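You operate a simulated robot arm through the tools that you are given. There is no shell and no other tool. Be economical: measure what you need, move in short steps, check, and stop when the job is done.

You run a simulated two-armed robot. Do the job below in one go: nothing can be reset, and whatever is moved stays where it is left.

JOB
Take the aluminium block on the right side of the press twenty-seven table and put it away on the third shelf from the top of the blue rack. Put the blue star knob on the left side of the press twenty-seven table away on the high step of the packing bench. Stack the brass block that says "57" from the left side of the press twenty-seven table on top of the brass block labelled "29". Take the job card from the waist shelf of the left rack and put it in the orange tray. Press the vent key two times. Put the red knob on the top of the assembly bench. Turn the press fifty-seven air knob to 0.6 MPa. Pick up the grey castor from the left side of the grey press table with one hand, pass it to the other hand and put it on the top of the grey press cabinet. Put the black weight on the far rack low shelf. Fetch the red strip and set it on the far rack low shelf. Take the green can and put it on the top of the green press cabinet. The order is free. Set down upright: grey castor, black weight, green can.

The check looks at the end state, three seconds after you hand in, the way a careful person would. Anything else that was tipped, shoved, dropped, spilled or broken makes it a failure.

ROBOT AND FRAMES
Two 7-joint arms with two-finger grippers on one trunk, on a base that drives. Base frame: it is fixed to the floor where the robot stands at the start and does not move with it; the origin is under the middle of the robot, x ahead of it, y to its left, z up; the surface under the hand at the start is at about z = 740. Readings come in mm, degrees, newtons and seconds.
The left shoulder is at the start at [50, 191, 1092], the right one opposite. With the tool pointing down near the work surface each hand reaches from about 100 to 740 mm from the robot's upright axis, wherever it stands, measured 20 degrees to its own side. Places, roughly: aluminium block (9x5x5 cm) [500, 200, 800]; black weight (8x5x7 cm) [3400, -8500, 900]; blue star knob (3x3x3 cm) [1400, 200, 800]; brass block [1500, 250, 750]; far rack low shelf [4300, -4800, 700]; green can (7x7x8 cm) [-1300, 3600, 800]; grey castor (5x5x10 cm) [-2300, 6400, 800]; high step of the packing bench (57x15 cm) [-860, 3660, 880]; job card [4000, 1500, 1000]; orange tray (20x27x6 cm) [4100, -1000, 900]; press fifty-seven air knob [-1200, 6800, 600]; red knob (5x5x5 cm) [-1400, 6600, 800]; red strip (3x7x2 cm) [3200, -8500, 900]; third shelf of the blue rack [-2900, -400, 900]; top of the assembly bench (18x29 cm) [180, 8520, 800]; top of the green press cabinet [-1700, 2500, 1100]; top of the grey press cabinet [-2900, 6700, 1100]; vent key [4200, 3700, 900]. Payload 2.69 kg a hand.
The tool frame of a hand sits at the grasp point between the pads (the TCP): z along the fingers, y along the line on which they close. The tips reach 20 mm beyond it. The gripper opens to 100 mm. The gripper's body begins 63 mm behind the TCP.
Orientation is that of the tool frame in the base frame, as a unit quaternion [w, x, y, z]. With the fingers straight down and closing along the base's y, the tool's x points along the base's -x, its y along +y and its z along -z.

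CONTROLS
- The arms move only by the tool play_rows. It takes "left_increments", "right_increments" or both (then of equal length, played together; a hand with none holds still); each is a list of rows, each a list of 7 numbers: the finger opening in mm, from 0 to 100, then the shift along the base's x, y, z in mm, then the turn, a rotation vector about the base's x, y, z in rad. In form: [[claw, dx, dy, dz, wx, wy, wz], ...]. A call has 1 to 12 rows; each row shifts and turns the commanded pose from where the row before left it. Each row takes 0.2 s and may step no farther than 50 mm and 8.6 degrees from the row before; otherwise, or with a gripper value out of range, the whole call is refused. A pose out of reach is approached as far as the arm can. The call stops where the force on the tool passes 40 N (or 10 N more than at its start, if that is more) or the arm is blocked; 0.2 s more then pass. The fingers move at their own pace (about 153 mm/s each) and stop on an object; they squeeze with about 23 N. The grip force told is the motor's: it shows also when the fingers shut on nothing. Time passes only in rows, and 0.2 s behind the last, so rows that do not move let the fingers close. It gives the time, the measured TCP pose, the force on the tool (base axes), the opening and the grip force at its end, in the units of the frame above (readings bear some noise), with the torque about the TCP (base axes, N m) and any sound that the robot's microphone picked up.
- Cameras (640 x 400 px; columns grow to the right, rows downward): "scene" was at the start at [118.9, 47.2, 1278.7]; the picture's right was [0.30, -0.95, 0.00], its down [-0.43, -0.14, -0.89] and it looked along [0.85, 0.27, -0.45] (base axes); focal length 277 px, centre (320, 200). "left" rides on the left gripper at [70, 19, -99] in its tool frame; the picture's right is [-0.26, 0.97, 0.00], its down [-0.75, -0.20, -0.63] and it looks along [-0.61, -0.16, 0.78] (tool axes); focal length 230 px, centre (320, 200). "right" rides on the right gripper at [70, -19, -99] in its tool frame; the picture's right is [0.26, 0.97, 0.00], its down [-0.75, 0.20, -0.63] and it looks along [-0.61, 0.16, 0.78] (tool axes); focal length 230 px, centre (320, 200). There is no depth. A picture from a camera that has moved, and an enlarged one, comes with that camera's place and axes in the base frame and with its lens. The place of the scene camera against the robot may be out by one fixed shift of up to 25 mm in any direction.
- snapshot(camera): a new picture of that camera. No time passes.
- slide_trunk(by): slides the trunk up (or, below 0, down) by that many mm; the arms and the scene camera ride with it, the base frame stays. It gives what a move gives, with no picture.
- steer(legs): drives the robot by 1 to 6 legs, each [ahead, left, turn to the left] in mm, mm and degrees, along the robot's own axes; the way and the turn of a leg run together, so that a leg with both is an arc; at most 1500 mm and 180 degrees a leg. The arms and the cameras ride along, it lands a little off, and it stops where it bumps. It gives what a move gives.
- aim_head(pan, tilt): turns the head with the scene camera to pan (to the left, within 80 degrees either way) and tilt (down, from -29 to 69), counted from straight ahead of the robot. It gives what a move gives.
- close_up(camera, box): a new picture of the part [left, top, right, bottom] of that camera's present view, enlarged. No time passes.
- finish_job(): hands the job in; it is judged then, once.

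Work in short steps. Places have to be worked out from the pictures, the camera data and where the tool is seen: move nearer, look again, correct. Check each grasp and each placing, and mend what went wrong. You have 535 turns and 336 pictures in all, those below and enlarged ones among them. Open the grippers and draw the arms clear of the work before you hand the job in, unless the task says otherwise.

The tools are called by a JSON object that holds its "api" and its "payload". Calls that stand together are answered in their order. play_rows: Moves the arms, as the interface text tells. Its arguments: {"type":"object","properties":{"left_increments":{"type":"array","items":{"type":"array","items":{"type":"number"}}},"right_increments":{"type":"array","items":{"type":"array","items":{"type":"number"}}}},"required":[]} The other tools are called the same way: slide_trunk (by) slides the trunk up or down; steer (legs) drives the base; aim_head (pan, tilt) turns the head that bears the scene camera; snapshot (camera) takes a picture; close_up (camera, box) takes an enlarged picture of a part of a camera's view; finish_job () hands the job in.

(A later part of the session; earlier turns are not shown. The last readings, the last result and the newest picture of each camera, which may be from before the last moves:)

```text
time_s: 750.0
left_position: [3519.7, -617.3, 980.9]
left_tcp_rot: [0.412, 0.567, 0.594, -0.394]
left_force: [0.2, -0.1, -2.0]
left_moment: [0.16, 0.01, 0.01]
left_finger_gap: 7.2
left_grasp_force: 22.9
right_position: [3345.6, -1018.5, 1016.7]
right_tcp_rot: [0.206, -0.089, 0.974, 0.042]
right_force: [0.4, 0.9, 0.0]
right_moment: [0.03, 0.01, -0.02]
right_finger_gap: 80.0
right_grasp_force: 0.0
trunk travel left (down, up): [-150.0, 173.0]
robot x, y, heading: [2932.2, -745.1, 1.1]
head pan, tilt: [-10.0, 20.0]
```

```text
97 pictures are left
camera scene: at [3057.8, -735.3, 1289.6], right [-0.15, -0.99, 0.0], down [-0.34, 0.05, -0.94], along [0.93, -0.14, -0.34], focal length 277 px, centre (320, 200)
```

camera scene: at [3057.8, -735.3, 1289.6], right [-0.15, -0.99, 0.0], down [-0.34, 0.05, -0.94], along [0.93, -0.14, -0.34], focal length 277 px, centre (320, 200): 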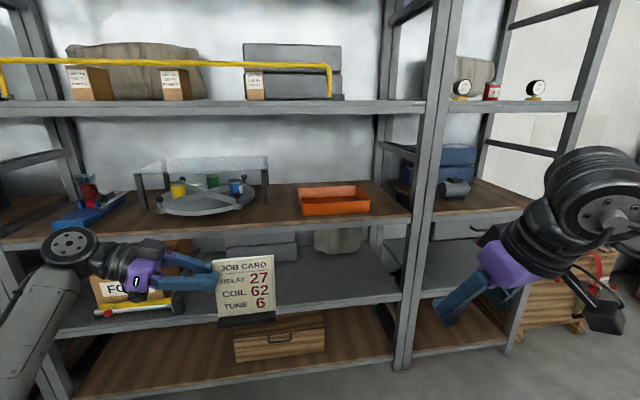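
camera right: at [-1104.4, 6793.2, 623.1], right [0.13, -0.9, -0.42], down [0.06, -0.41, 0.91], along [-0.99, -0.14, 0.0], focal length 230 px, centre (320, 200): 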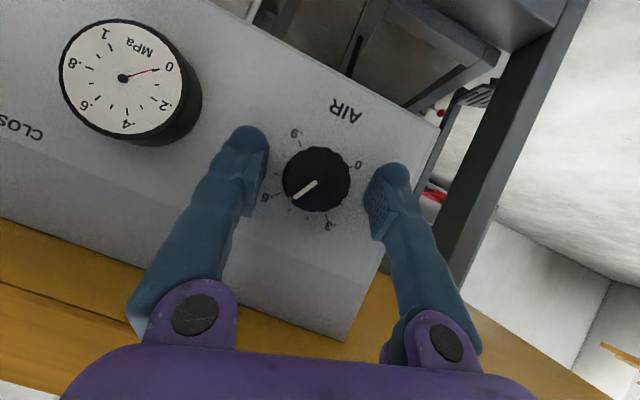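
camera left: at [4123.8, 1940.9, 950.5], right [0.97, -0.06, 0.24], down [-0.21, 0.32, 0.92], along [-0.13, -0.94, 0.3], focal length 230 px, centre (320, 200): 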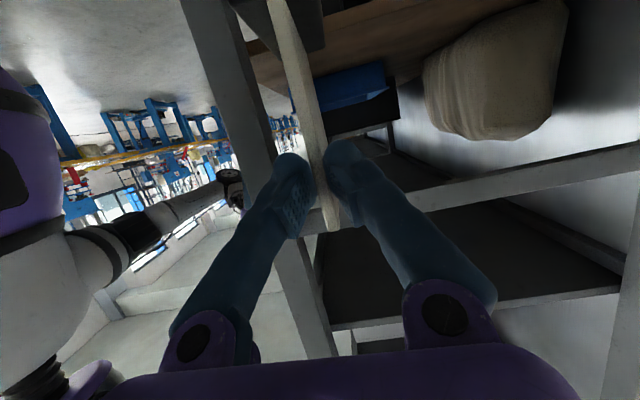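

The orange tray is on the waist shelf, centre ≈(4055, −942). I raise the card, yaw the hand 45° toward ahead, and drive closer.

{"api": "play_rows", "payload": {"left_increments": [[0, 0, -4, 8, 0, 0, 0.06], [0, 0, -8, 12, 0, 0, 0.1], [0, 0, -10, 14, 0, 0, 0.12], [0, 0, -10, 14, 0, 0, 0.12], [0, 0, -10, 14, 0, 0, 0.12], [0, 0, -10, 12, 0, 0, 0.12], [0, 0, -8, 8, 0, 0, 0.1], [0, 0, -4, 4, 0, 0, 0.05]]}}

{"api": "steer", "payload": {"legs": [[400, -190, -1]]}}

{"api": "aim_head", "payload": {"pan": 5, "tilt": 25}}

{"api": "snapshot", "payload": {"camera": "scene"}}

{"api": "snapshot", "payload": {"camera": "left"}}

```text
time_s: 751.8
left_position: [3518.6, -684.9, 1069.0]
left_tcp_rot: [0.533, 0.293, 0.767, -0.205]
left_force: [-0.1, 0.1, -2.7]
left_moment: [0.12, 0.18, 0.02]
left_finger_gap: 7.5
left_grasp_force: 22.9
right_position: [3346.8, -1019.9, 1018.1]
right_tcp_rot: [0.205, -0.09, 0.974, 0.041]
right_force: [0.5, -0.1, 0.9]
right_moment: [0.0, -0.01, 0.01]
right_finger_gap: 79.9
right_grasp_force: 0.0
trunk travel left (down, up): [-150.0, 173.0]
robot x, y, heading: [2935.2, -738.7, 1.2]
head pan, tilt: [-10.0, 20.0]
```

```text
time_s: 754.4
left_position: [3912.6, -881.7, 1069.5]
left_tcp_rot: [0.53, 0.304, 0.763, -0.212]
left_force: [-0.4, -0.3, -3.0]
left_moment: [0.1, 0.15, 0.04]
left_finger_gap: 7.3
left_grasp_force: 23.3
right_position: [3732.7, -1213.0, 1016.4]
right_tcp_rot: [0.207, -0.079, 0.974, 0.039]
right_force: [-0.2, -0.5, 0.4]
right_moment: [-0.02, -0.03, -0.03]
right_finger_gap: 80.0
right_grasp_force: 0.1
trunk travel left (down, up): [-150.0, 173.0]
robot x, y, heading: [3325.1, -924.6, -0.1]
head pan, tilt: [-10.0, 20.0]
```

```text
time_s: 755.2
left_position: [3912.4, -881.0, 1069.9]
left_tcp_rot: [0.53, 0.304, 0.763, -0.212]
left_force: [-0.4, -0.3, -2.8]
left_moment: [0.08, 0.12, -0.01]
left_finger_gap: 7.1
left_grasp_force: 23.3
right_position: [3732.7, -1212.6, 1017.2]
right_tcp_rot: [0.207, -0.078, 0.974, 0.039]
right_force: [0.4, -0.8, -0.3]
right_moment: [0.01, -0.01, 0.0]
right_finger_gap: 80.1
right_grasp_force: 0.1
trunk travel left (down, up): [-150.0, 173.0]
robot x, y, heading: [3324.9, -923.8, -0.3]
head pan, tilt: [5.0, 25.0]
```

```text
96 pictures are left
camera scene: at [3449.9, -897.8, 1281.5], right [0.08, -1.0, 0.0], down [-0.42, -0.03, -0.91], along [0.9, 0.07, -0.42], focal length 277 px, centre (320, 200)
```

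scene: 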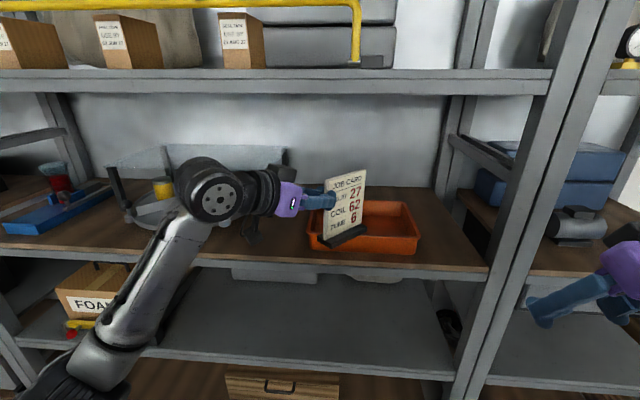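

```text
95 pictures are left
camera left: at [3840.6, -784.9, 1038.2], right [0.73, 0.64, 0.24], down [-0.38, 0.08, 0.92], along [0.57, -0.76, 0.3], focal length 230 px, centre (320, 200)
```

left: 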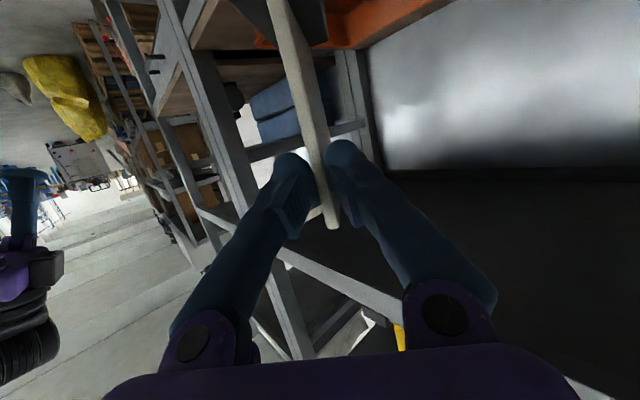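

The card hovers in front of/above the tray (tray centre ≈(4080, −972)). I drive in 135 mm and right 60 mm.

{"api": "steer", "payload": {"legs": [[135, -62, 0]]}}

{"api": "snapshot", "payload": {"camera": "scene"}}

{"api": "snapshot", "payload": {"camera": "left"}}

```text
time_s: 756.6
left_position: [4043.9, -943.0, 1069.8]
left_tcp_rot: [0.53, 0.303, 0.763, -0.211]
left_force: [-0.1, -0.2, -1.9]
left_moment: [0.14, 0.14, -0.01]
left_finger_gap: 6.9
left_grasp_force: 22.9
right_position: [3863.6, -1273.8, 1016.7]
right_tcp_rot: [0.206, -0.077, 0.975, 0.04]
right_force: [0.1, -0.3, 0.4]
right_moment: [0.01, 0.03, 0.01]
right_finger_gap: 80.2
right_grasp_force: 0.1
trunk travel left (down, up): [-150.0, 173.0]
robot x, y, heading: [3456.4, -989.8, -0.4]
head pan, tilt: [5.0, 25.0]
```

```text
94 pictures are left
camera scene: at [3581.5, -958.7, 1281.4], right [0.08, -1.0, 0.0], down [-0.42, -0.03, -0.91], along [0.9, 0.07, -0.42], focal length 277 px, centre (320, 200)
```

scene: 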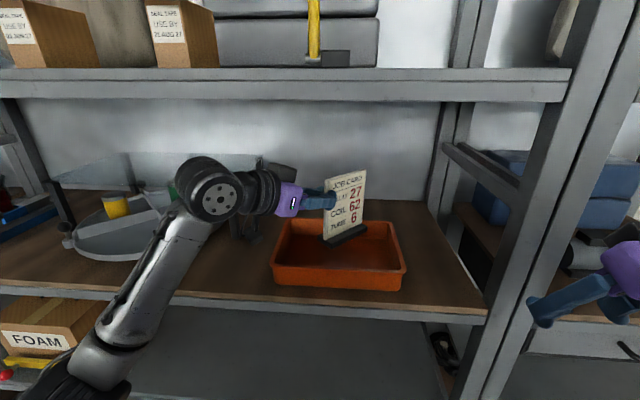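

```text
93 pictures are left
camera left: at [3972.0, -845.8, 1038.0], right [0.73, 0.64, 0.24], down [-0.38, 0.08, 0.92], along [0.57, -0.76, 0.3], focal length 230 px, centre (320, 200)
```

left: 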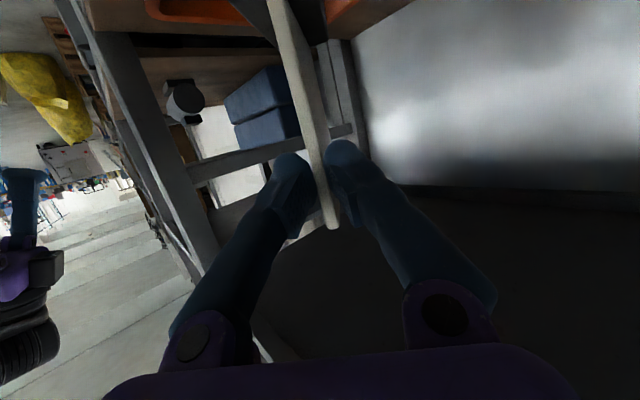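

Card base centre (4076, −973) lies over the tray's middle. I lower it in.

{"api": "play_rows", "payload": {"left_increments": [[0, 4, 0, -8, 0, 0, 0], [0, 4, 0, -14, 0, 0, 0], [0, 2, 0, -16, 0, 0, 0], [0, 0, 0, -16, 0, 0, 0], [0, 0, 0, -12, 0, 0, 0], [0, 0, 0, -8, 0, 0, 0], [0, 0, 0, -4, 0, 0, 0], [0, 0, 0, -4, 0, 0, 0]]}}

{"api": "snapshot", "payload": {"camera": "scene"}}

```text
time_s: 758.4
left_position: [4053.2, -942.0, 986.9]
left_tcp_rot: [0.529, 0.304, 0.764, -0.212]
left_force: [0.2, -0.5, 0.4]
left_moment: [0.0, 0.02, -0.02]
left_finger_gap: 0.0
left_grasp_force: 23.4
right_position: [3863.0, -1273.1, 1017.2]
right_tcp_rot: [0.207, -0.078, 0.974, 0.039]
right_force: [-1.1, 0.0, 0.2]
right_moment: [0.01, 0.03, 0.0]
right_finger_gap: 79.7
right_grasp_force: 0.0
trunk travel left (down, up): [-150.0, 173.0]
robot x, y, heading: [3456.7, -987.9, 0.1]
head pan, tilt: [5.0, 25.0]
```

```text
92 pictures are left
camera scene: at [3580.7, -958.3, 1281.4], right [0.08, -1.0, 0.0], down [-0.42, -0.03, -0.91], along [0.9, 0.07, -0.42], focal length 277 px, centre (320, 200)
```

scene: 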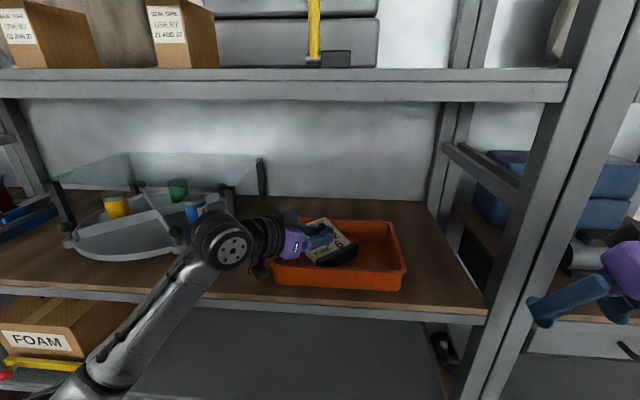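

The card has slipped out and lies in the tray. I raise the hand out and check.

{"api": "play_rows", "payload": {"left_increments": [[10, 0, 0, 15, 0, 0, 0], [20, -8, 8, 30, 0, 0, 0], [20, -20, 20, 30, 0, 0, 0], [20, -30, 30, 10, 0, 0, 0], [20, -30, 30, 0, 0, 0, 0]]}}

{"api": "close_up", "payload": {"camera": "scene", "box": [240, 190, 440, 315]}}

```text
time_s: 759.6
left_position: [3964.1, -852.4, 1074.6]
left_tcp_rot: [0.53, 0.304, 0.763, -0.212]
left_force: [0.3, 0.1, -0.8]
left_moment: [-0.01, 0.01, 0.0]
left_finger_gap: 20.1
left_grasp_force: 0.1
right_position: [3862.7, -1273.3, 1018.5]
right_tcp_rot: [0.207, -0.079, 0.974, 0.039]
right_force: [-0.1, -0.1, 0.6]
right_moment: [-0.02, -0.03, 0.01]
right_finger_gap: 80.2
right_grasp_force: 0.0
trunk travel left (down, up): [-150.0, 173.0]
robot x, y, heading: [3452.7, -983.9, -0.0]
head pan, tilt: [5.0, 25.0]
```

```text
3.20 times, centred on (340, 252) of scene
camera zoom: at [3580.1, -957.8, 1281.6], right [0.08, -1.0, 0.0], down [-0.42, -0.04, -0.91], along [0.9, 0.07, -0.42], focal length 886 px, centre (256, 32)
```

zoom: 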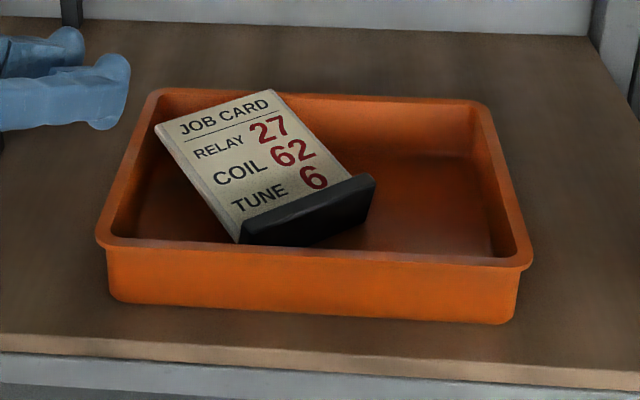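

The job card is in the tray. Now the far items: I back off, turn to −y, and drive down the aisle.

{"api": "steer", "payload": {"legs": [[-750, 0, 0], [0, 0, -90], [1500, 0, 0], [1200, 0, 0]]}}

{"api": "aim_head", "payload": {"pan": 20, "tilt": 10}}

{"api": "snapshot", "payload": {"camera": "scene"}}

```text
time_s: 780.2
left_position: [2837.3, -4199.5, 1074.1]
left_tcp_rot: [0.227, 0.753, 0.328, -0.523]
left_force: [0.4, -0.3, 0.3]
left_moment: [-0.01, 0.0, 0.01]
left_finger_gap: 19.8
left_grasp_force: 0.0
right_position: [2416.0, -4101.6, 1017.5]
right_tcp_rot: [0.175, 0.63, 0.747, -0.117]
right_force: [0.3, 0.2, 0.3]
right_moment: [-0.01, 0.0, 0.01]
right_finger_gap: 80.1
right_grasp_force: 0.1
trunk travel left (down, up): [-150.0, 173.0]
robot x, y, heading: [2703.9, -3693.1, -90.1]
head pan, tilt: [5.0, 25.0]
```

```text
time_s: 781.0
left_position: [2838.3, -4200.9, 1073.9]
left_tcp_rot: [0.227, 0.753, 0.328, -0.524]
left_force: [-0.4, -0.1, 0.2]
left_moment: [0.02, 0.0, 0.0]
left_finger_gap: 19.7
left_grasp_force: 0.0
right_position: [2416.8, -4100.1, 1017.0]
right_tcp_rot: [0.175, 0.63, 0.748, -0.118]
right_force: [-0.9, -0.2, 0.8]
right_moment: [0.01, 0.02, 0.01]
right_finger_gap: 79.8
right_grasp_force: 0.0
trunk travel left (down, up): [-150.0, 173.0]
robot x, y, heading: [2701.4, -3691.5, -89.8]
head pan, tilt: [20.0, 10.0]
```

```text
90 pictures are left
camera scene: at [2725.1, -3801.1, 1305.8], right [-0.94, -0.35, 0.0], down [-0.06, 0.16, -0.98], along [0.34, -0.92, -0.17], focal length 277 px, centre (320, 200)
```

scene: 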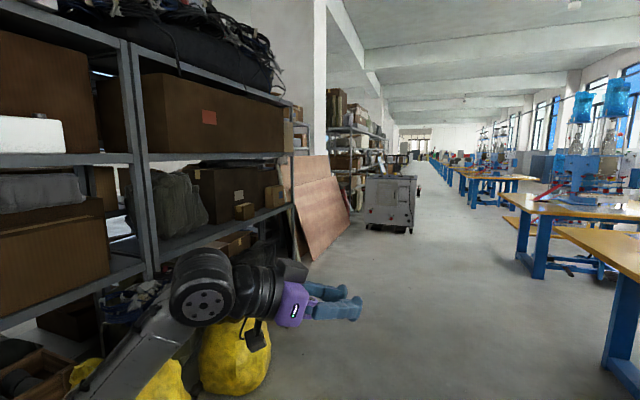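

The trolley at (3400, −8500) carries the weight and strip. I drive on toward it.

{"api": "steer", "payload": {"legs": [[1500, 0, 0], [1500, 0, 0], [400, 250, 0]]}}

{"api": "aim_head", "payload": {"pan": 15, "tilt": 25}}

{"api": "snapshot", "payload": {"camera": "scene"}}

```text
time_s: 797.8
left_position: [3079.6, -7598.2, 1073.3]
left_tcp_rot: [0.23, 0.752, 0.331, -0.523]
left_force: [-0.3, -0.4, 0.4]
left_moment: [-0.02, 0.05, 0.0]
left_finger_gap: 20.1
left_grasp_force: 0.0
right_position: [2657.1, -7500.8, 1017.0]
right_tcp_rot: [0.175, 0.628, 0.749, -0.117]
right_force: [0.5, -0.3, 0.2]
right_moment: [0.03, 0.02, -0.02]
right_finger_gap: 79.9
right_grasp_force: 0.1
trunk travel left (down, up): [-150.0, 173.0]
robot x, y, heading: [2939.5, -7087.7, -89.4]
head pan, tilt: [20.0, 10.0]
```

```text
time_s: 798.6
left_position: [3079.7, -7596.7, 1074.3]
left_tcp_rot: [0.23, 0.751, 0.331, -0.523]
left_force: [-0.3, -0.1, 0.1]
left_moment: [0.01, -0.02, 0.02]
left_finger_gap: 20.0
left_grasp_force: 0.1
right_position: [2657.2, -7502.4, 1016.1]
right_tcp_rot: [0.175, 0.629, 0.749, -0.118]
right_force: [0.4, 0.5, 0.0]
right_moment: [0.03, 0.01, -0.03]
right_finger_gap: 79.8
right_grasp_force: 0.0
trunk travel left (down, up): [-150.0, 173.0]
robot x, y, heading: [2940.8, -7089.8, -89.3]
head pan, tilt: [15.0, 25.0]
```

```text
89 pictures are left
camera scene: at [2957.0, -7200.7, 1281.6], right [-0.96, -0.27, 0.0], down [-0.11, 0.41, -0.91], along [0.24, -0.87, -0.42], focal length 277 px, centre (320, 200)
```

scene: 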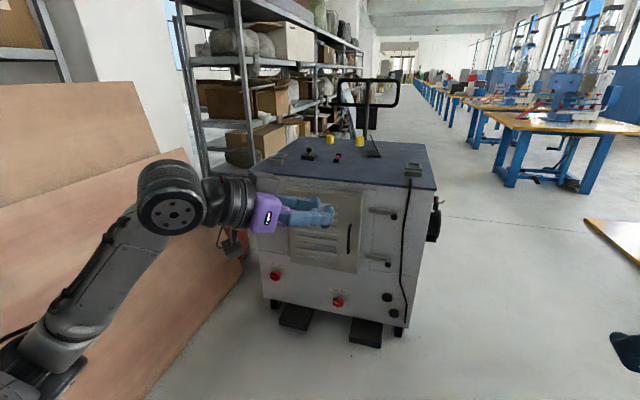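

Black weight ≈(3364, −8490), red strip ≈(3233, −8527) on the trolley top. I bring the left hand back to the forward 40° tilt and straighten the right, then drive up.

{"api": "play_rows", "payload": {"left_increments": [[80, 0, 5, 0, 0.096, -0.088, 0], [80, 0, 5, 0, 0.096, -0.088, 0], [80, 0, 5, 0, 0.096, -0.088, 0], [80, 0, 5, 0, 0.096, -0.088, 0], [80, 5, 0, -5, 0, 0, 0.124], [80, 5, 0, -5, 0, 0, 0.124], [80, 5, 0, -5, 0, 0, 0.124], [80, 5, 0, -5, 0, 0, 0.124], [80, 5, 0, -5, 0, 0, 0.124], [80, 5, 0, -5, 0, 0, 0.124]]}}

{"api": "steer", "payload": {"legs": [[580, 330, 0]]}}

{"api": "aim_head", "payload": {"pan": 0, "tilt": 35}}

{"api": "snapshot", "payload": {"camera": "scene"}}

{"api": "snapshot", "payload": {"camera": "left"}}

```text
time_s: 800.8
left_position: [3109.2, -7578.1, 1044.2]
left_tcp_rot: [0.24, 0.664, 0.666, -0.241]
left_force: [-0.3, 0.2, 0.6]
left_moment: [0.01, 0.03, 0.03]
left_finger_gap: 80.0
left_grasp_force: 0.0
right_position: [2657.8, -7500.9, 1017.9]
right_tcp_rot: [0.175, 0.628, 0.749, -0.117]
right_force: [-0.3, 0.2, 0.9]
right_moment: [0.02, 0.01, 0.0]
right_finger_gap: 79.7
right_grasp_force: 0.1
trunk travel left (down, up): [-150.0, 173.0]
robot x, y, heading: [2939.3, -7091.5, -89.6]
head pan, tilt: [15.0, 25.0]
```

```text
time_s: 804.5
left_position: [3430.4, -8163.1, 1043.4]
left_tcp_rot: [0.238, 0.67, 0.66, -0.243]
left_force: [0.1, 0.1, -0.3]
left_moment: [0.02, 0.05, -0.02]
left_finger_gap: 80.0
left_grasp_force: 0.1
right_position: [2982.2, -8081.0, 1016.8]
right_tcp_rot: [0.173, 0.634, 0.745, -0.118]
right_force: [-0.8, -0.2, -0.2]
right_moment: [0.02, -0.04, 0.01]
right_finger_gap: 79.9
right_grasp_force: 0.0
trunk travel left (down, up): [-150.0, 173.0]
robot x, y, heading: [3270.7, -7674.0, -90.3]
head pan, tilt: [15.0, 25.0]
```

```text
time_s: 805.3
left_position: [3431.7, -8163.6, 1042.6]
left_tcp_rot: [0.238, 0.669, 0.661, -0.243]
left_force: [-0.2, 0.1, 0.3]
left_moment: [-0.02, -0.06, 0.0]
left_finger_gap: 79.7
left_grasp_force: 0.1
right_position: [2981.1, -8080.0, 1017.4]
right_tcp_rot: [0.175, 0.634, 0.744, -0.119]
right_force: [-0.2, -0.1, -0.1]
right_moment: [0.01, -0.03, -0.02]
right_finger_gap: 79.9
right_grasp_force: 0.0
trunk travel left (down, up): [-150.0, 173.0]
robot x, y, heading: [3270.1, -7672.9, -90.5]
head pan, tilt: [0.0, 35.0]
```

```text
88 pictures are left
camera scene: at [3260.8, -7783.1, 1265.8], right [-1.0, 0.0, 0.0], down [0.0, 0.57, -0.82], along [0.0, -0.82, -0.57], focal length 277 px, centre (320, 200)
```

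scene: 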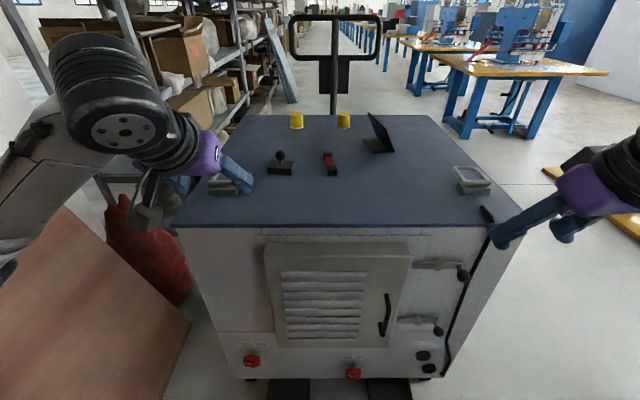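

```text
87 pictures are left
camera left: at [3453.0, -8044.3, 1075.1], right [0.96, -0.21, 0.16], down [-0.2, -0.17, 0.96], along [-0.18, -0.96, -0.21], focal length 230 px, centre (320, 200)
```

left: 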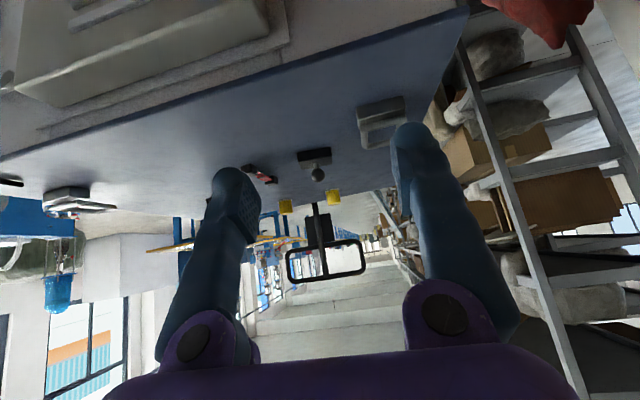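

I advance 160 mm and bring the left hand closer for measurement.

{"api": "steer", "payload": {"legs": [[155, 0, 0]]}}

{"api": "play_rows", "payload": {"left_increments": [[80, -10, -20, -15, 0, 0, 0], [80, -12, -20, -15, 0, 0, 0], [80, -12, -20, -15, 0, 0, 0], [80, -12, -20, -15, 0, 0, 0]]}}

{"api": "snapshot", "payload": {"camera": "left"}}

{"api": "snapshot", "payload": {"camera": "scene"}}

```text
time_s: 806.9
left_position: [3414.1, -8315.4, 1045.1]
left_tcp_rot: [0.237, 0.675, 0.654, -0.246]
left_force: [-0.1, -0.5, -1.1]
left_moment: [0.03, -0.02, 0.08]
left_finger_gap: 79.9
left_grasp_force: 0.1
right_position: [2966.2, -8222.4, 1017.5]
right_tcp_rot: [0.174, 0.641, 0.738, -0.12]
right_force: [-1.0, 1.0, 0.8]
right_moment: [-0.02, -0.03, 0.02]
right_finger_gap: 79.9
right_grasp_force: 0.1
trunk travel left (down, up): [-150.0, 173.0]
robot x, y, heading: [3265.1, -7821.9, -91.5]
head pan, tilt: [0.0, 35.0]
stopped in leg 1: the robot was blocked; the commanded pose is now the measured one
```

```text
time_s: 807.9
left_position: [3370.7, -8394.2, 982.5]
left_tcp_rot: [0.236, 0.675, 0.655, -0.244]
left_force: [0.9, -0.5, 0.0]
left_moment: [0.01, -0.03, 0.01]
left_finger_gap: 79.9
left_grasp_force: 0.1
right_position: [2966.0, -8222.1, 1017.6]
right_tcp_rot: [0.173, 0.64, 0.739, -0.121]
right_force: [0.1, -0.1, 0.1]
right_moment: [-0.03, -0.02, -0.04]
right_finger_gap: 80.1
right_grasp_force: 0.0
trunk travel left (down, up): [-150.0, 173.0]
robot x, y, heading: [3262.2, -7824.6, -91.6]
head pan, tilt: [0.0, 35.0]
```

```text
86 pictures are left
camera left: at [3393.5, -8275.8, 1013.5], right [0.96, -0.23, 0.16], down [-0.2, -0.17, 0.96], along [-0.19, -0.96, -0.21], focal length 230 px, centre (320, 200)
```

left: 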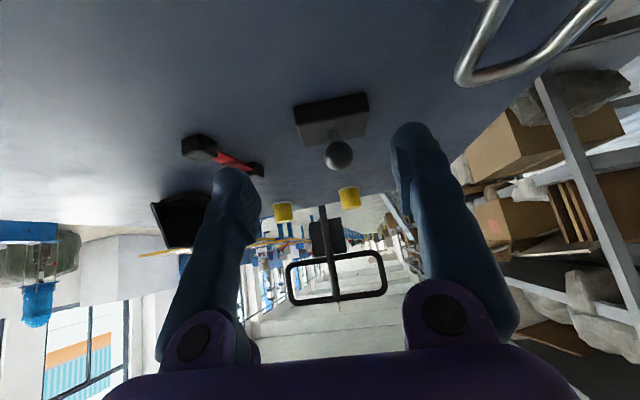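

```text
85 pictures are left
camera scene: at [3250.7, -7931.7, 1265.7], right [-1.0, 0.02, 0.0], down [0.01, 0.57, -0.82], along [-0.02, -0.82, -0.57], focal length 277 px, centre (320, 200)
```

scene: 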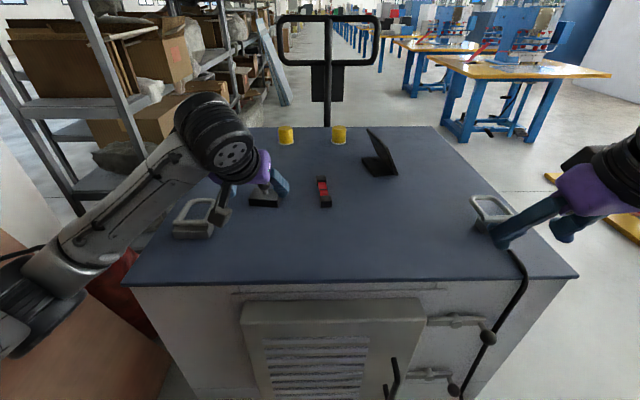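

Weight base centre computed ≈(3373, −8547), trolley top z≈843, yaw −12°. I align the left hand (opening 100) and go to pre-grasp.

{"api": "play_rows", "payload": {"left_increments": [[100, 5, -32, -14, 0, 0, -0.06], [100, 5, -32, -14, 0, 0, -0.06], [100, 4, -30, -12, 0, 0, -0.058]]}}

{"api": "snapshot", "payload": {"camera": "left"}}

```text
time_s: 808.7
left_position: [3380.6, -8490.2, 941.1]
left_tcp_rot: [0.215, 0.73, 0.592, -0.266]
left_force: [0.3, -0.1, -1.0]
left_moment: [0.02, -0.01, -0.01]
left_finger_gap: 100.1
left_grasp_force: 0.1
right_position: [2965.9, -8223.3, 1017.3]
right_tcp_rot: [0.174, 0.64, 0.739, -0.12]
right_force: [0.3, 0.3, 0.4]
right_moment: [-0.03, 0.02, 0.0]
right_finger_gap: 79.9
right_grasp_force: 0.1
trunk travel left (down, up): [-150.0, 173.0]
robot x, y, heading: [3263.4, -7822.3, -91.2]
head pan, tilt: [0.0, 35.0]
```

```text
84 pictures are left
camera left: at [3424.5, -8377.5, 973.0], right [0.9, -0.4, 0.16], down [-0.23, -0.13, 0.96], along [-0.36, -0.91, -0.21], focal length 230 px, centre (320, 200)
```

left: 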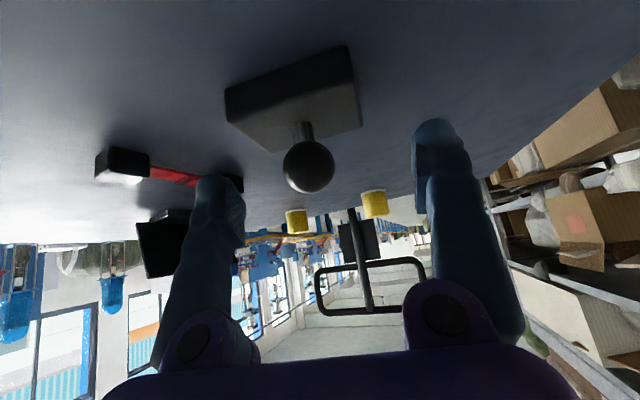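

Triangulated now: trolley top z≈867, weight centre ≈(3369, −8507). I step back 20 mm, shift, and advance along the axis.

{"api": "play_rows", "payload": {"left_increments": [[100, -6, 21, 0, 0, 0, 0], [100, -2, -10, -12, 0, 0, 0], [100, -2, -10, -12, 0, 0, 0], [100, -2, -9, -12, 0, 0, 0]]}}

{"api": "snapshot", "payload": {"camera": "left"}}

```text
time_s: 809.7
left_position: [3370.7, -8499.3, 907.9]
left_tcp_rot: [0.214, 0.731, 0.592, -0.265]
left_force: [0.4, 0.9, 0.6]
left_moment: [-0.03, 0.02, -0.01]
left_finger_gap: 100.0
left_grasp_force: 0.1
right_position: [2966.7, -8223.2, 1016.5]
right_tcp_rot: [0.174, 0.64, 0.738, -0.12]
right_force: [-0.7, 0.6, -0.5]
right_moment: [0.02, 0.04, 0.02]
right_finger_gap: 79.9
right_grasp_force: 0.0
trunk travel left (down, up): [-150.0, 173.0]
robot x, y, heading: [3264.1, -7824.5, -91.4]
head pan, tilt: [0.0, 35.0]
```

```text
83 pictures are left
camera left: at [3414.5, -8384.9, 939.0], right [0.9, -0.4, 0.16], down [-0.23, -0.13, 0.96], along [-0.36, -0.91, -0.21], focal length 230 px, centre (320, 200)
```

left: 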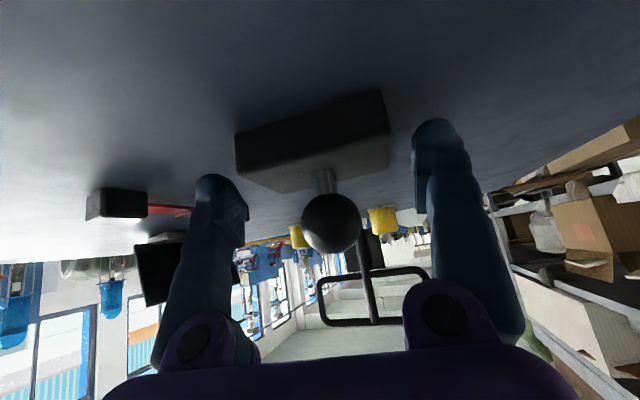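

I shift 6 mm to −x, finish the descent, and close.

{"api": "play_rows", "payload": {"left_increments": [[100, -6, 1, -4, 0, 0, 0], [100, -1, -4, -5, 0, 0, 0], [100, 0, -3, -4, 0, 0, 0], [85, 0, 0, 0, 0, 0, 0], [75, 0, 0, 0, 0, 0, 0], [50, 0, 0, 0, 0, 0, 0], [0, 0, 0, 0, 0, 0, 0], [0, 0, 0, 0, 0, 0, 0]]}}

{"api": "snapshot", "payload": {"camera": "left"}}

```text
time_s: 811.5
left_position: [3363.7, -8502.6, 901.2]
left_tcp_rot: [0.217, 0.729, 0.591, -0.268]
left_force: [2.4, -8.2, 26.6]
left_moment: [-0.27, -0.36, 0.26]
left_finger_gap: 72.1
left_grasp_force: 22.6
right_position: [2966.6, -8222.1, 1018.6]
right_tcp_rot: [0.174, 0.64, 0.739, -0.121]
right_force: [-0.5, 0.7, 0.0]
right_moment: [-0.02, 0.0, 0.02]
right_finger_gap: 79.7
right_grasp_force: 0.0
trunk travel left (down, up): [-150.0, 173.0]
robot x, y, heading: [3262.0, -7822.3, -91.1]
head pan, tilt: [0.0, 35.0]
```

```text
82 pictures are left
camera left: at [3407.6, -8389.7, 930.9], right [0.9, -0.39, 0.17], down [-0.23, -0.12, 0.97], along [-0.36, -0.91, -0.2], focal length 230 px, centre (320, 200)
```

left: 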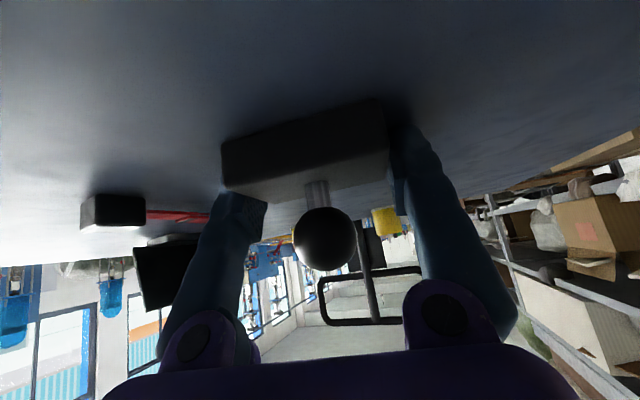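

Gripped at 72 mm (tips touching the top). I lift very slowly and check the load.

{"api": "play_rows", "payload": {"left_increments": [[0, 0, 0, 2, 0, 0, 0], [0, 0, 0, 2, 0, 0, 0], [0, 0, 0, 3, 0, 0, 0], [0, 0, 0, 4, 0, 0, 0], [0, 0, 0, 4, 0, 0, 0], [0, 0, 0, 4, 0, 0, 0], [0, 0, 0, 0, 0, 0, 0]]}}

{"api": "snapshot", "payload": {"camera": "left"}}

```text
time_s: 813.1
left_position: [3365.0, -8503.9, 913.2]
left_tcp_rot: [0.214, 0.73, 0.592, -0.265]
left_force: [1.3, 0.3, -6.4]
left_moment: [-0.05, 0.0, 0.0]
left_finger_gap: 71.9
left_grasp_force: 23.5
right_position: [2966.8, -8224.4, 1017.9]
right_tcp_rot: [0.174, 0.64, 0.739, -0.12]
right_force: [-0.3, -0.2, 1.0]
right_moment: [0.0, -0.01, 0.01]
right_finger_gap: 80.3
right_grasp_force: 0.0
trunk travel left (down, up): [-150.0, 173.0]
robot x, y, heading: [3263.3, -7824.1, -91.2]
head pan, tilt: [0.0, 35.0]
```

```text
81 pictures are left
camera left: at [3408.1, -8390.8, 944.5], right [0.9, -0.4, 0.16], down [-0.23, -0.13, 0.96], along [-0.36, -0.91, -0.21], focal length 230 px, centre (320, 200)
```

left: 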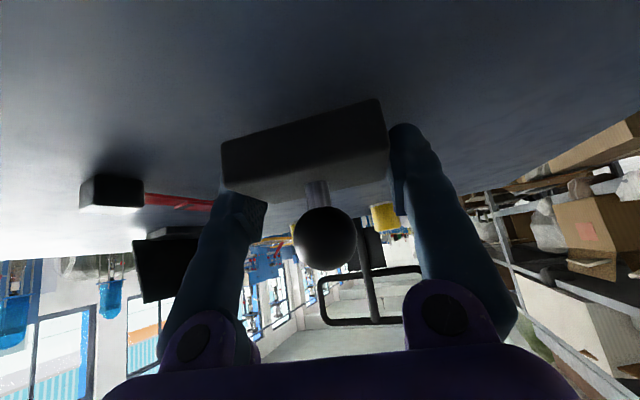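

Only 0.65 kg – held well. I lift it clear and look at the red strip.

{"api": "play_rows", "payload": {"left_increments": [[0, 0, 2, 8, 0, 0, 0], [0, 0, 5, 12, 0, 0, 0], [0, 3, 10, 14, 0, 0, 0], [0, 6, 14, 14, 0, 0, 0], [0, 8, 16, 14, 0, 0, 0], [0, 8, 16, 14, 0, 0, 0], [0, 8, 16, 14, 0, 0, 0], [0, 6, 12, 10, 0, 0, 0], [0, 3, 6, 5, 0, 0, 0]]}}

{"api": "close_up", "payload": {"camera": "scene", "box": [270, 150, 400, 230]}}

```text
time_s: 815.1
left_position: [3407.7, -8406.8, 1018.9]
left_tcp_rot: [0.213, 0.731, 0.592, -0.265]
left_force: [0.1, 0.8, -5.5]
left_moment: [-0.03, 0.02, 0.04]
left_finger_gap: 71.7
left_grasp_force: 23.8
right_position: [2966.2, -8223.9, 1018.1]
right_tcp_rot: [0.174, 0.64, 0.739, -0.12]
right_force: [0.7, 0.5, -0.2]
right_moment: [0.02, -0.05, 0.01]
right_finger_gap: 80.1
right_grasp_force: 0.1
trunk travel left (down, up): [-150.0, 173.0]
robot x, y, heading: [3262.0, -7823.1, -91.0]
head pan, tilt: [0.0, 35.0]
```

```text
4.92 times, centred on (335, 190) of scene
camera zoom: at [3251.2, -7932.3, 1265.7], right [-1.0, 0.02, 0.0], down [0.01, 0.57, -0.82], along [-0.02, -0.82, -0.57], focal length 1364 px, centre (246, 249)
```

zoom: 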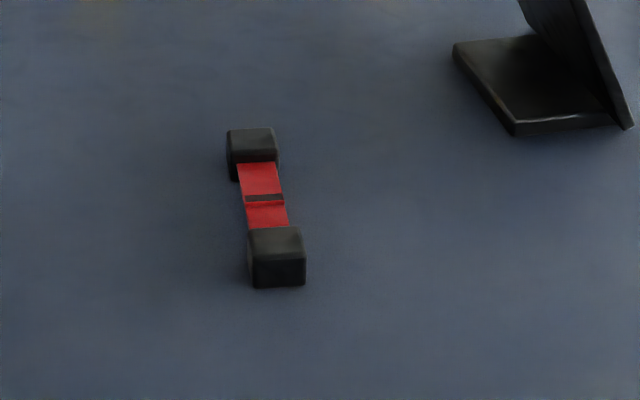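

The red strip lies between two black blocks (gap ≈62 mm); I must grip it across its width without touching the blocks, with a ~30° tilt. I shift the base 100 mm left, square the right hand and bring it over.

{"api": "steer", "payload": {"legs": [[0, 100, 1]]}}

{"api": "play_rows", "payload": {"right_increments": [[70, 20, -30, 0, -0.051, 0.019, -0.078], [70, 24, -38, 0, -0.051, 0.019, -0.078], [70, 24, -38, 0, 0, 0, 0], [70, 24, -38, 0, 0, 0, 0], [70, 24, -38, -10, 0, 0, 0], [70, 24, -38, -15, 0, 0, 0], [70, 20, -30, -15, 0, 0, 0]]}}

{"api": "snapshot", "payload": {"camera": "right"}}

```text
time_s: 816.8
left_position: [3515.8, -8402.6, 1016.8]
left_tcp_rot: [0.213, 0.727, 0.597, -0.262]
left_force: [-0.6, 0.4, -6.2]
left_moment: [-0.05, -0.01, 0.0]
left_finger_gap: 71.5
left_grasp_force: 23.1
right_position: [3072.6, -8226.9, 1018.6]
right_tcp_rot: [0.175, 0.634, 0.744, -0.119]
right_force: [-0.4, 0.3, -0.2]
right_moment: [0.01, -0.02, -0.02]
right_finger_gap: 80.3
right_grasp_force: 0.1
trunk travel left (down, up): [-150.0, 173.0]
robot x, y, heading: [3362.3, -7820.9, -90.3]
head pan, tilt: [0.0, 35.0]
stopped in leg 1: the robot was blocked; the commanded pose is now the measured one
```

```text
time_s: 818.4
left_position: [3516.8, -8403.0, 1017.3]
left_tcp_rot: [0.215, 0.727, 0.598, -0.262]
left_force: [0.7, 0.7, -6.2]
left_moment: [-0.05, 0.03, 0.0]
left_finger_gap: 71.4
left_grasp_force: 22.7
right_position: [3232.1, -8477.5, 977.1]
right_tcp_rot: [0.182, 0.679, 0.687, -0.182]
right_force: [-0.5, 0.0, -0.5]
right_moment: [-0.01, 0.01, -0.03]
right_finger_gap: 70.0
right_grasp_force: 0.0
trunk travel left (down, up): [-150.0, 173.0]
robot x, y, heading: [3365.5, -7821.4, -90.5]
head pan, tilt: [0.0, 35.0]
```

```text
79 pictures are left
camera right: at [3212.6, -8367.6, 1026.9], right [0.96, 0.24, -0.13], down [0.21, -0.34, 0.92], along [0.17, -0.91, -0.37], focal length 230 px, centre (320, 200)
```

right: 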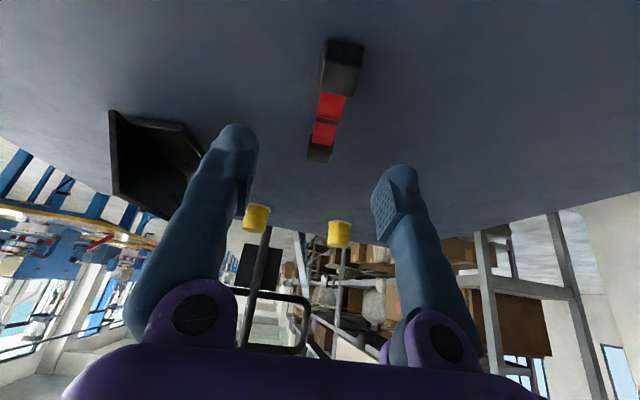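

Strip centre ≈(3239, −8528), axis 8° off. I yaw +7°, move above it, and descend vertically.

{"api": "play_rows", "payload": {"right_increments": [[60, 4, -26, -8, 0, 0, 0.064], [60, 3, -26, -9, 0, 0, 0.064], [60, 0, 0, -18, 0, 0, 0], [60, 0, 0, -15, 0, 0, 0]]}}

{"api": "snapshot", "payload": {"camera": "right"}}

```text
time_s: 819.4
left_position: [3516.5, -8402.5, 1017.4]
left_tcp_rot: [0.215, 0.727, 0.597, -0.262]
left_force: [-0.3, 0.3, -5.6]
left_moment: [-0.07, -0.01, 0.0]
left_finger_gap: 71.3
left_grasp_force: 23.0
right_position: [3239.8, -8528.1, 925.2]
right_tcp_rot: [0.194, 0.633, 0.73, -0.17]
right_force: [-0.5, 0.5, 0.7]
right_moment: [0.01, -0.02, -0.02]
right_finger_gap: 59.9
right_grasp_force: 0.0
trunk travel left (down, up): [-150.0, 173.0]
robot x, y, heading: [3365.2, -7822.9, -90.4]
head pan, tilt: [0.0, 35.0]
```

```text
78 pictures are left
camera right: at [3206.7, -8422.0, 976.3], right [0.92, 0.36, -0.13], down [0.25, -0.31, 0.92], along [0.29, -0.88, -0.37], focal length 230 px, centre (320, 200)
```

right: 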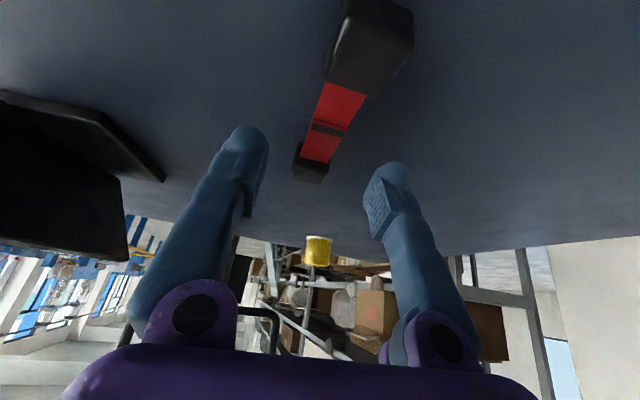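

{"api": "play_rows", "payload": {"right_increments": [[60, -1, 2, -10, 0, 0, 0], [60, 0, 1, -8, 0, 0, 0], [60, 0, 0, -5, 0, 0, 0], [45, 0, 0, 0, 0, 0, 0], [32, 0, 0, 0, 0, 0, 0], [24, 0, 0, 0, 0, 0, 0], [0, 0, 0, 0, 0, 0, 0], [0, 0, 0, 0, 0, 0, 0]]}}

{"api": "snapshot", "payload": {"camera": "right"}}

```text
time_s: 821.2
left_position: [3515.6, -8402.6, 1017.7]
left_tcp_rot: [0.215, 0.726, 0.598, -0.262]
left_force: [-0.5, -0.9, -5.9]
left_moment: [-0.07, 0.02, 0.0]
left_finger_gap: 71.2
left_grasp_force: 23.2
right_position: [3239.1, -8525.8, 903.5]
right_tcp_rot: [0.193, 0.633, 0.73, -0.17]
right_force: [-0.6, -0.3, -1.1]
right_moment: [-0.01, 0.02, 0.02]
right_finger_gap: 19.1
right_grasp_force: 22.4
trunk travel left (down, up): [-150.0, 173.0]
robot x, y, heading: [3363.5, -7822.1, -90.2]
head pan, tilt: [0.0, 35.0]
```

```text
77 pictures are left
camera right: at [3205.4, -8418.7, 955.2], right [0.92, 0.36, -0.13], down [0.25, -0.31, 0.92], along [0.29, -0.88, -0.37], focal length 230 px, centre (320, 200)
```

right: 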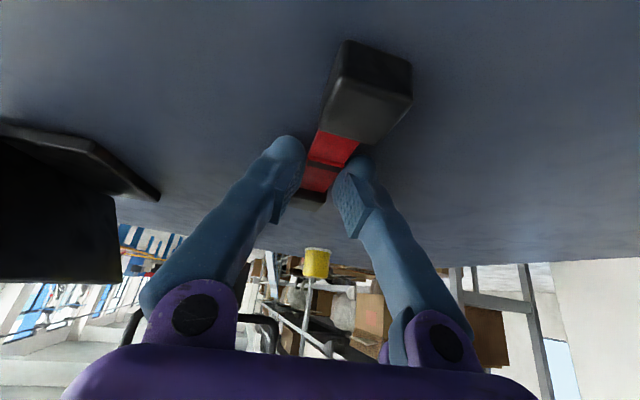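

Gripped at 19 mm. I lift slowly 25 mm and see what comes along.

{"api": "play_rows", "payload": {"right_increments": [[0, 0, 0, 3, 0, 0, 0], [0, 0, 0, 5, 0, 0, 0], [0, 0, 0, 7, 0, 0, 0], [0, 0, 0, 10, 0, 0, 0], [0, 0, 0, 12, 0, 0, 0]]}}

{"api": "close_up", "payload": {"camera": "scene", "box": [300, 140, 460, 240]}}

{"api": "snapshot", "payload": {"camera": "right"}}

```text
time_s: 822.4
left_position: [3516.2, -8401.8, 1018.5]
left_tcp_rot: [0.215, 0.727, 0.597, -0.263]
left_force: [0.3, -0.4, -4.8]
left_moment: [-0.05, 0.01, -0.02]
left_finger_gap: 70.9
left_grasp_force: 23.3
right_position: [3240.5, -8525.1, 941.4]
right_tcp_rot: [0.193, 0.633, 0.73, -0.169]
right_force: [-0.1, -0.4, 0.0]
right_moment: [-0.02, 0.02, -0.02]
right_finger_gap: 19.1
right_grasp_force: 23.3
trunk travel left (down, up): [-150.0, 173.0]
robot x, y, heading: [3362.1, -7819.1, -90.6]
head pan, tilt: [0.0, 35.0]
```

```text
4.00 times, centred on (380, 190) of scene
camera zoom: at [3353.7, -7930.2, 1265.7], right [-1.0, 0.01, 0.0], down [0.0, 0.57, -0.82], along [-0.01, -0.82, -0.57], focal length 1108 px, centre (80, 240)
```

zoom: 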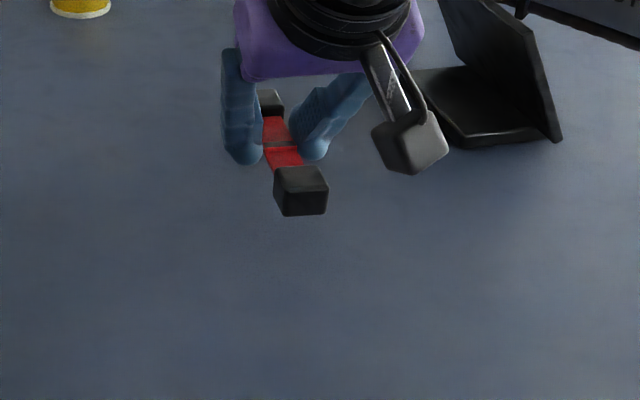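

```text
75 pictures are left
camera right: at [3205.8, -8418.2, 992.2], right [0.92, 0.36, -0.13], down [0.25, -0.31, 0.92], along [0.29, -0.88, -0.37], focal length 230 px, centre (320, 200)
```

right: 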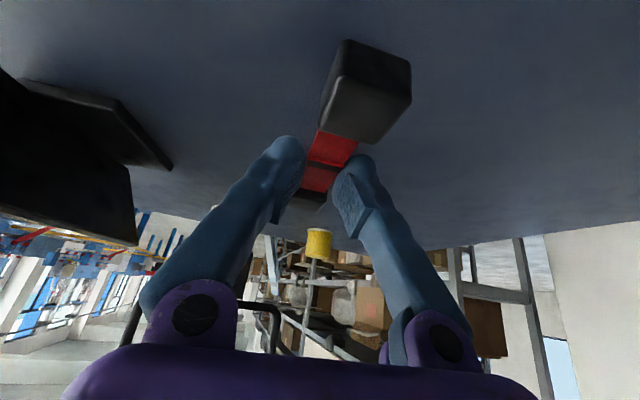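

It is one piece and came along. I raise and retract both hands, back off, and drive to the far rack.

{"api": "play_rows", "payload": {"right_increments": [[0, 0, 5, 15, 0, 0, 0], [0, -5, 15, 18, 0, 0, 0], [0, -10, 20, 18, 0, 0, 0], [0, -12, 22, 15, 0, 0, 0], [0, -14, 22, 10, 0, 0, 0], [0, -14, 22, 5, 0, 0, 0], [0, -14, 22, 0, 0, 0, 0], [0, -14, 22, 0, 0, 0, 0]]}}

{"api": "steer", "payload": {"legs": [[-350, 0, 0], [0, -600, 0], [-1400, 0, 0], [-1000, 0, 0]]}}

{"api": "aim_head", "payload": {"pan": 70, "tilt": 20}}

{"api": "snapshot", "payload": {"camera": "scene"}}

```text
time_s: 824.2
left_position: [3516.7, -8402.0, 1018.8]
left_tcp_rot: [0.215, 0.726, 0.598, -0.263]
left_force: [-0.8, -0.5, -6.4]
left_moment: [-0.07, -0.03, 0.04]
left_finger_gap: 70.9
left_grasp_force: 22.9
right_position: [3154.3, -8372.4, 1024.5]
right_tcp_rot: [0.192, 0.633, 0.73, -0.171]
right_force: [0.1, 1.4, -0.8]
right_moment: [-0.01, 0.02, 0.01]
right_finger_gap: 19.0
right_grasp_force: 22.8
trunk travel left (down, up): [-150.0, 173.0]
robot x, y, heading: [3365.3, -7820.5, -90.3]
head pan, tilt: [0.0, 35.0]
```

```text
time_s: 843.1
left_position: [2907.1, -5669.7, 1017.7]
left_tcp_rot: [0.22, 0.714, 0.613, -0.258]
left_force: [0.2, 0.0, -6.0]
left_moment: [-0.07, 0.04, 0.0]
left_finger_gap: 70.4
left_grasp_force: 23.1
right_position: [2545.6, -5655.7, 1023.3]
right_tcp_rot: [0.197, 0.617, 0.744, -0.166]
right_force: [0.0, -1.1, -0.2]
right_moment: [0.01, 0.01, -0.01]
right_finger_gap: 18.8
right_grasp_force: 22.6
trunk travel left (down, up): [-150.0, 173.0]
robot x, y, heading: [2728.7, -5093.3, -87.9]
head pan, tilt: [0.0, 35.0]
```

```text
time_s: 844.5
left_position: [2907.2, -5669.3, 1017.7]
left_tcp_rot: [0.221, 0.714, 0.613, -0.257]
left_force: [-0.7, 0.2, -5.7]
left_moment: [-0.06, -0.03, 0.03]
left_finger_gap: 70.2
left_grasp_force: 22.5
right_position: [2544.7, -5656.1, 1025.0]
right_tcp_rot: [0.196, 0.618, 0.744, -0.165]
right_force: [-0.5, 0.7, -1.2]
right_moment: [0.02, -0.02, -0.01]
right_finger_gap: 18.8
right_grasp_force: 23.1
trunk travel left (down, up): [-150.0, 173.0]
robot x, y, heading: [2727.8, -5096.2, -87.9]
head pan, tilt: [70.0, 20.0]
```

```text
74 pictures are left
camera scene: at [2810.8, -5145.3, 1289.5], right [-0.31, -0.95, 0.0], down [-0.33, 0.11, -0.94], along [0.89, -0.29, -0.34], focal length 277 px, centre (320, 200)
```

scene: 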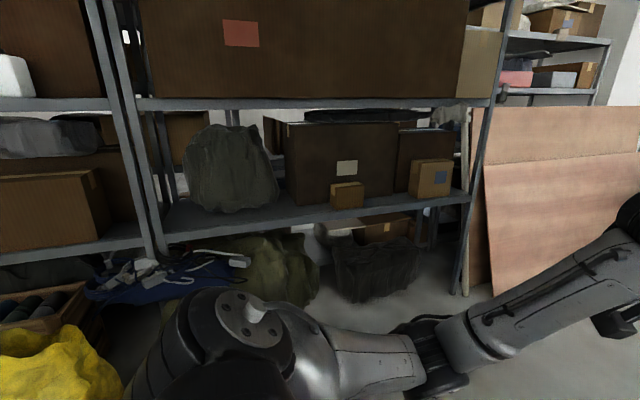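

The far rack's low shelf (z≈700, front x≈4050) has a ~250 mm free front strip; 570 mm clearance. I turn to face it and drive up.

{"api": "steer", "payload": {"legs": [[0, 0, 88], [450, -300, 0]]}}

{"api": "aim_head", "payload": {"pan": 0, "tilt": 30}}

{"api": "snapshot", "payload": {"camera": "scene"}}

```text
time_s: 851.6
left_position: [3767.9, -5204.8, 1018.1]
left_tcp_rot: [0.338, 0.07, 0.938, -0.027]
left_force: [0.2, 0.2, -6.2]
left_moment: [0.0, -0.08, 0.0]
left_finger_gap: 70.4
left_grasp_force: 23.5
right_position: [3754.2, -5567.9, 1023.1]
right_tcp_rot: [0.256, -0.09, 0.962, 0.023]
right_force: [-0.1, 0.0, -0.1]
right_moment: [-0.03, 0.03, 0.01]
right_finger_gap: 18.8
right_grasp_force: 22.9
trunk travel left (down, up): [-150.0, 173.0]
robot x, y, heading: [3194.7, -5382.3, 2.0]
head pan, tilt: [70.0, 20.0]
```

```text
time_s: 853.0
left_position: [3767.9, -5204.9, 1017.9]
left_tcp_rot: [0.337, 0.07, 0.939, -0.026]
left_force: [-0.7, 0.3, -5.8]
left_moment: [0.03, -0.07, 0.03]
left_finger_gap: 70.1
left_grasp_force: 22.6
right_position: [3754.6, -5567.9, 1023.3]
right_tcp_rot: [0.256, -0.091, 0.962, 0.022]
right_force: [0.0, 0.3, -0.7]
right_moment: [-0.01, 0.04, -0.01]
right_finger_gap: 18.5
right_grasp_force: 22.6
trunk travel left (down, up): [-150.0, 173.0]
robot x, y, heading: [3195.1, -5382.5, 2.2]
head pan, tilt: [0.0, 30.0]
```

```text
73 pictures are left
camera scene: at [3316.4, -5360.6, 1273.5], right [0.04, -1.0, 0.0], down [-0.5, -0.02, -0.87], along [0.87, 0.03, -0.5], focal length 277 px, centre (320, 200)
```

scene: 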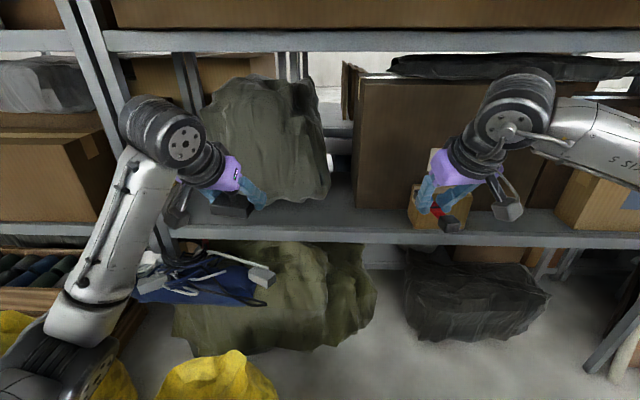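

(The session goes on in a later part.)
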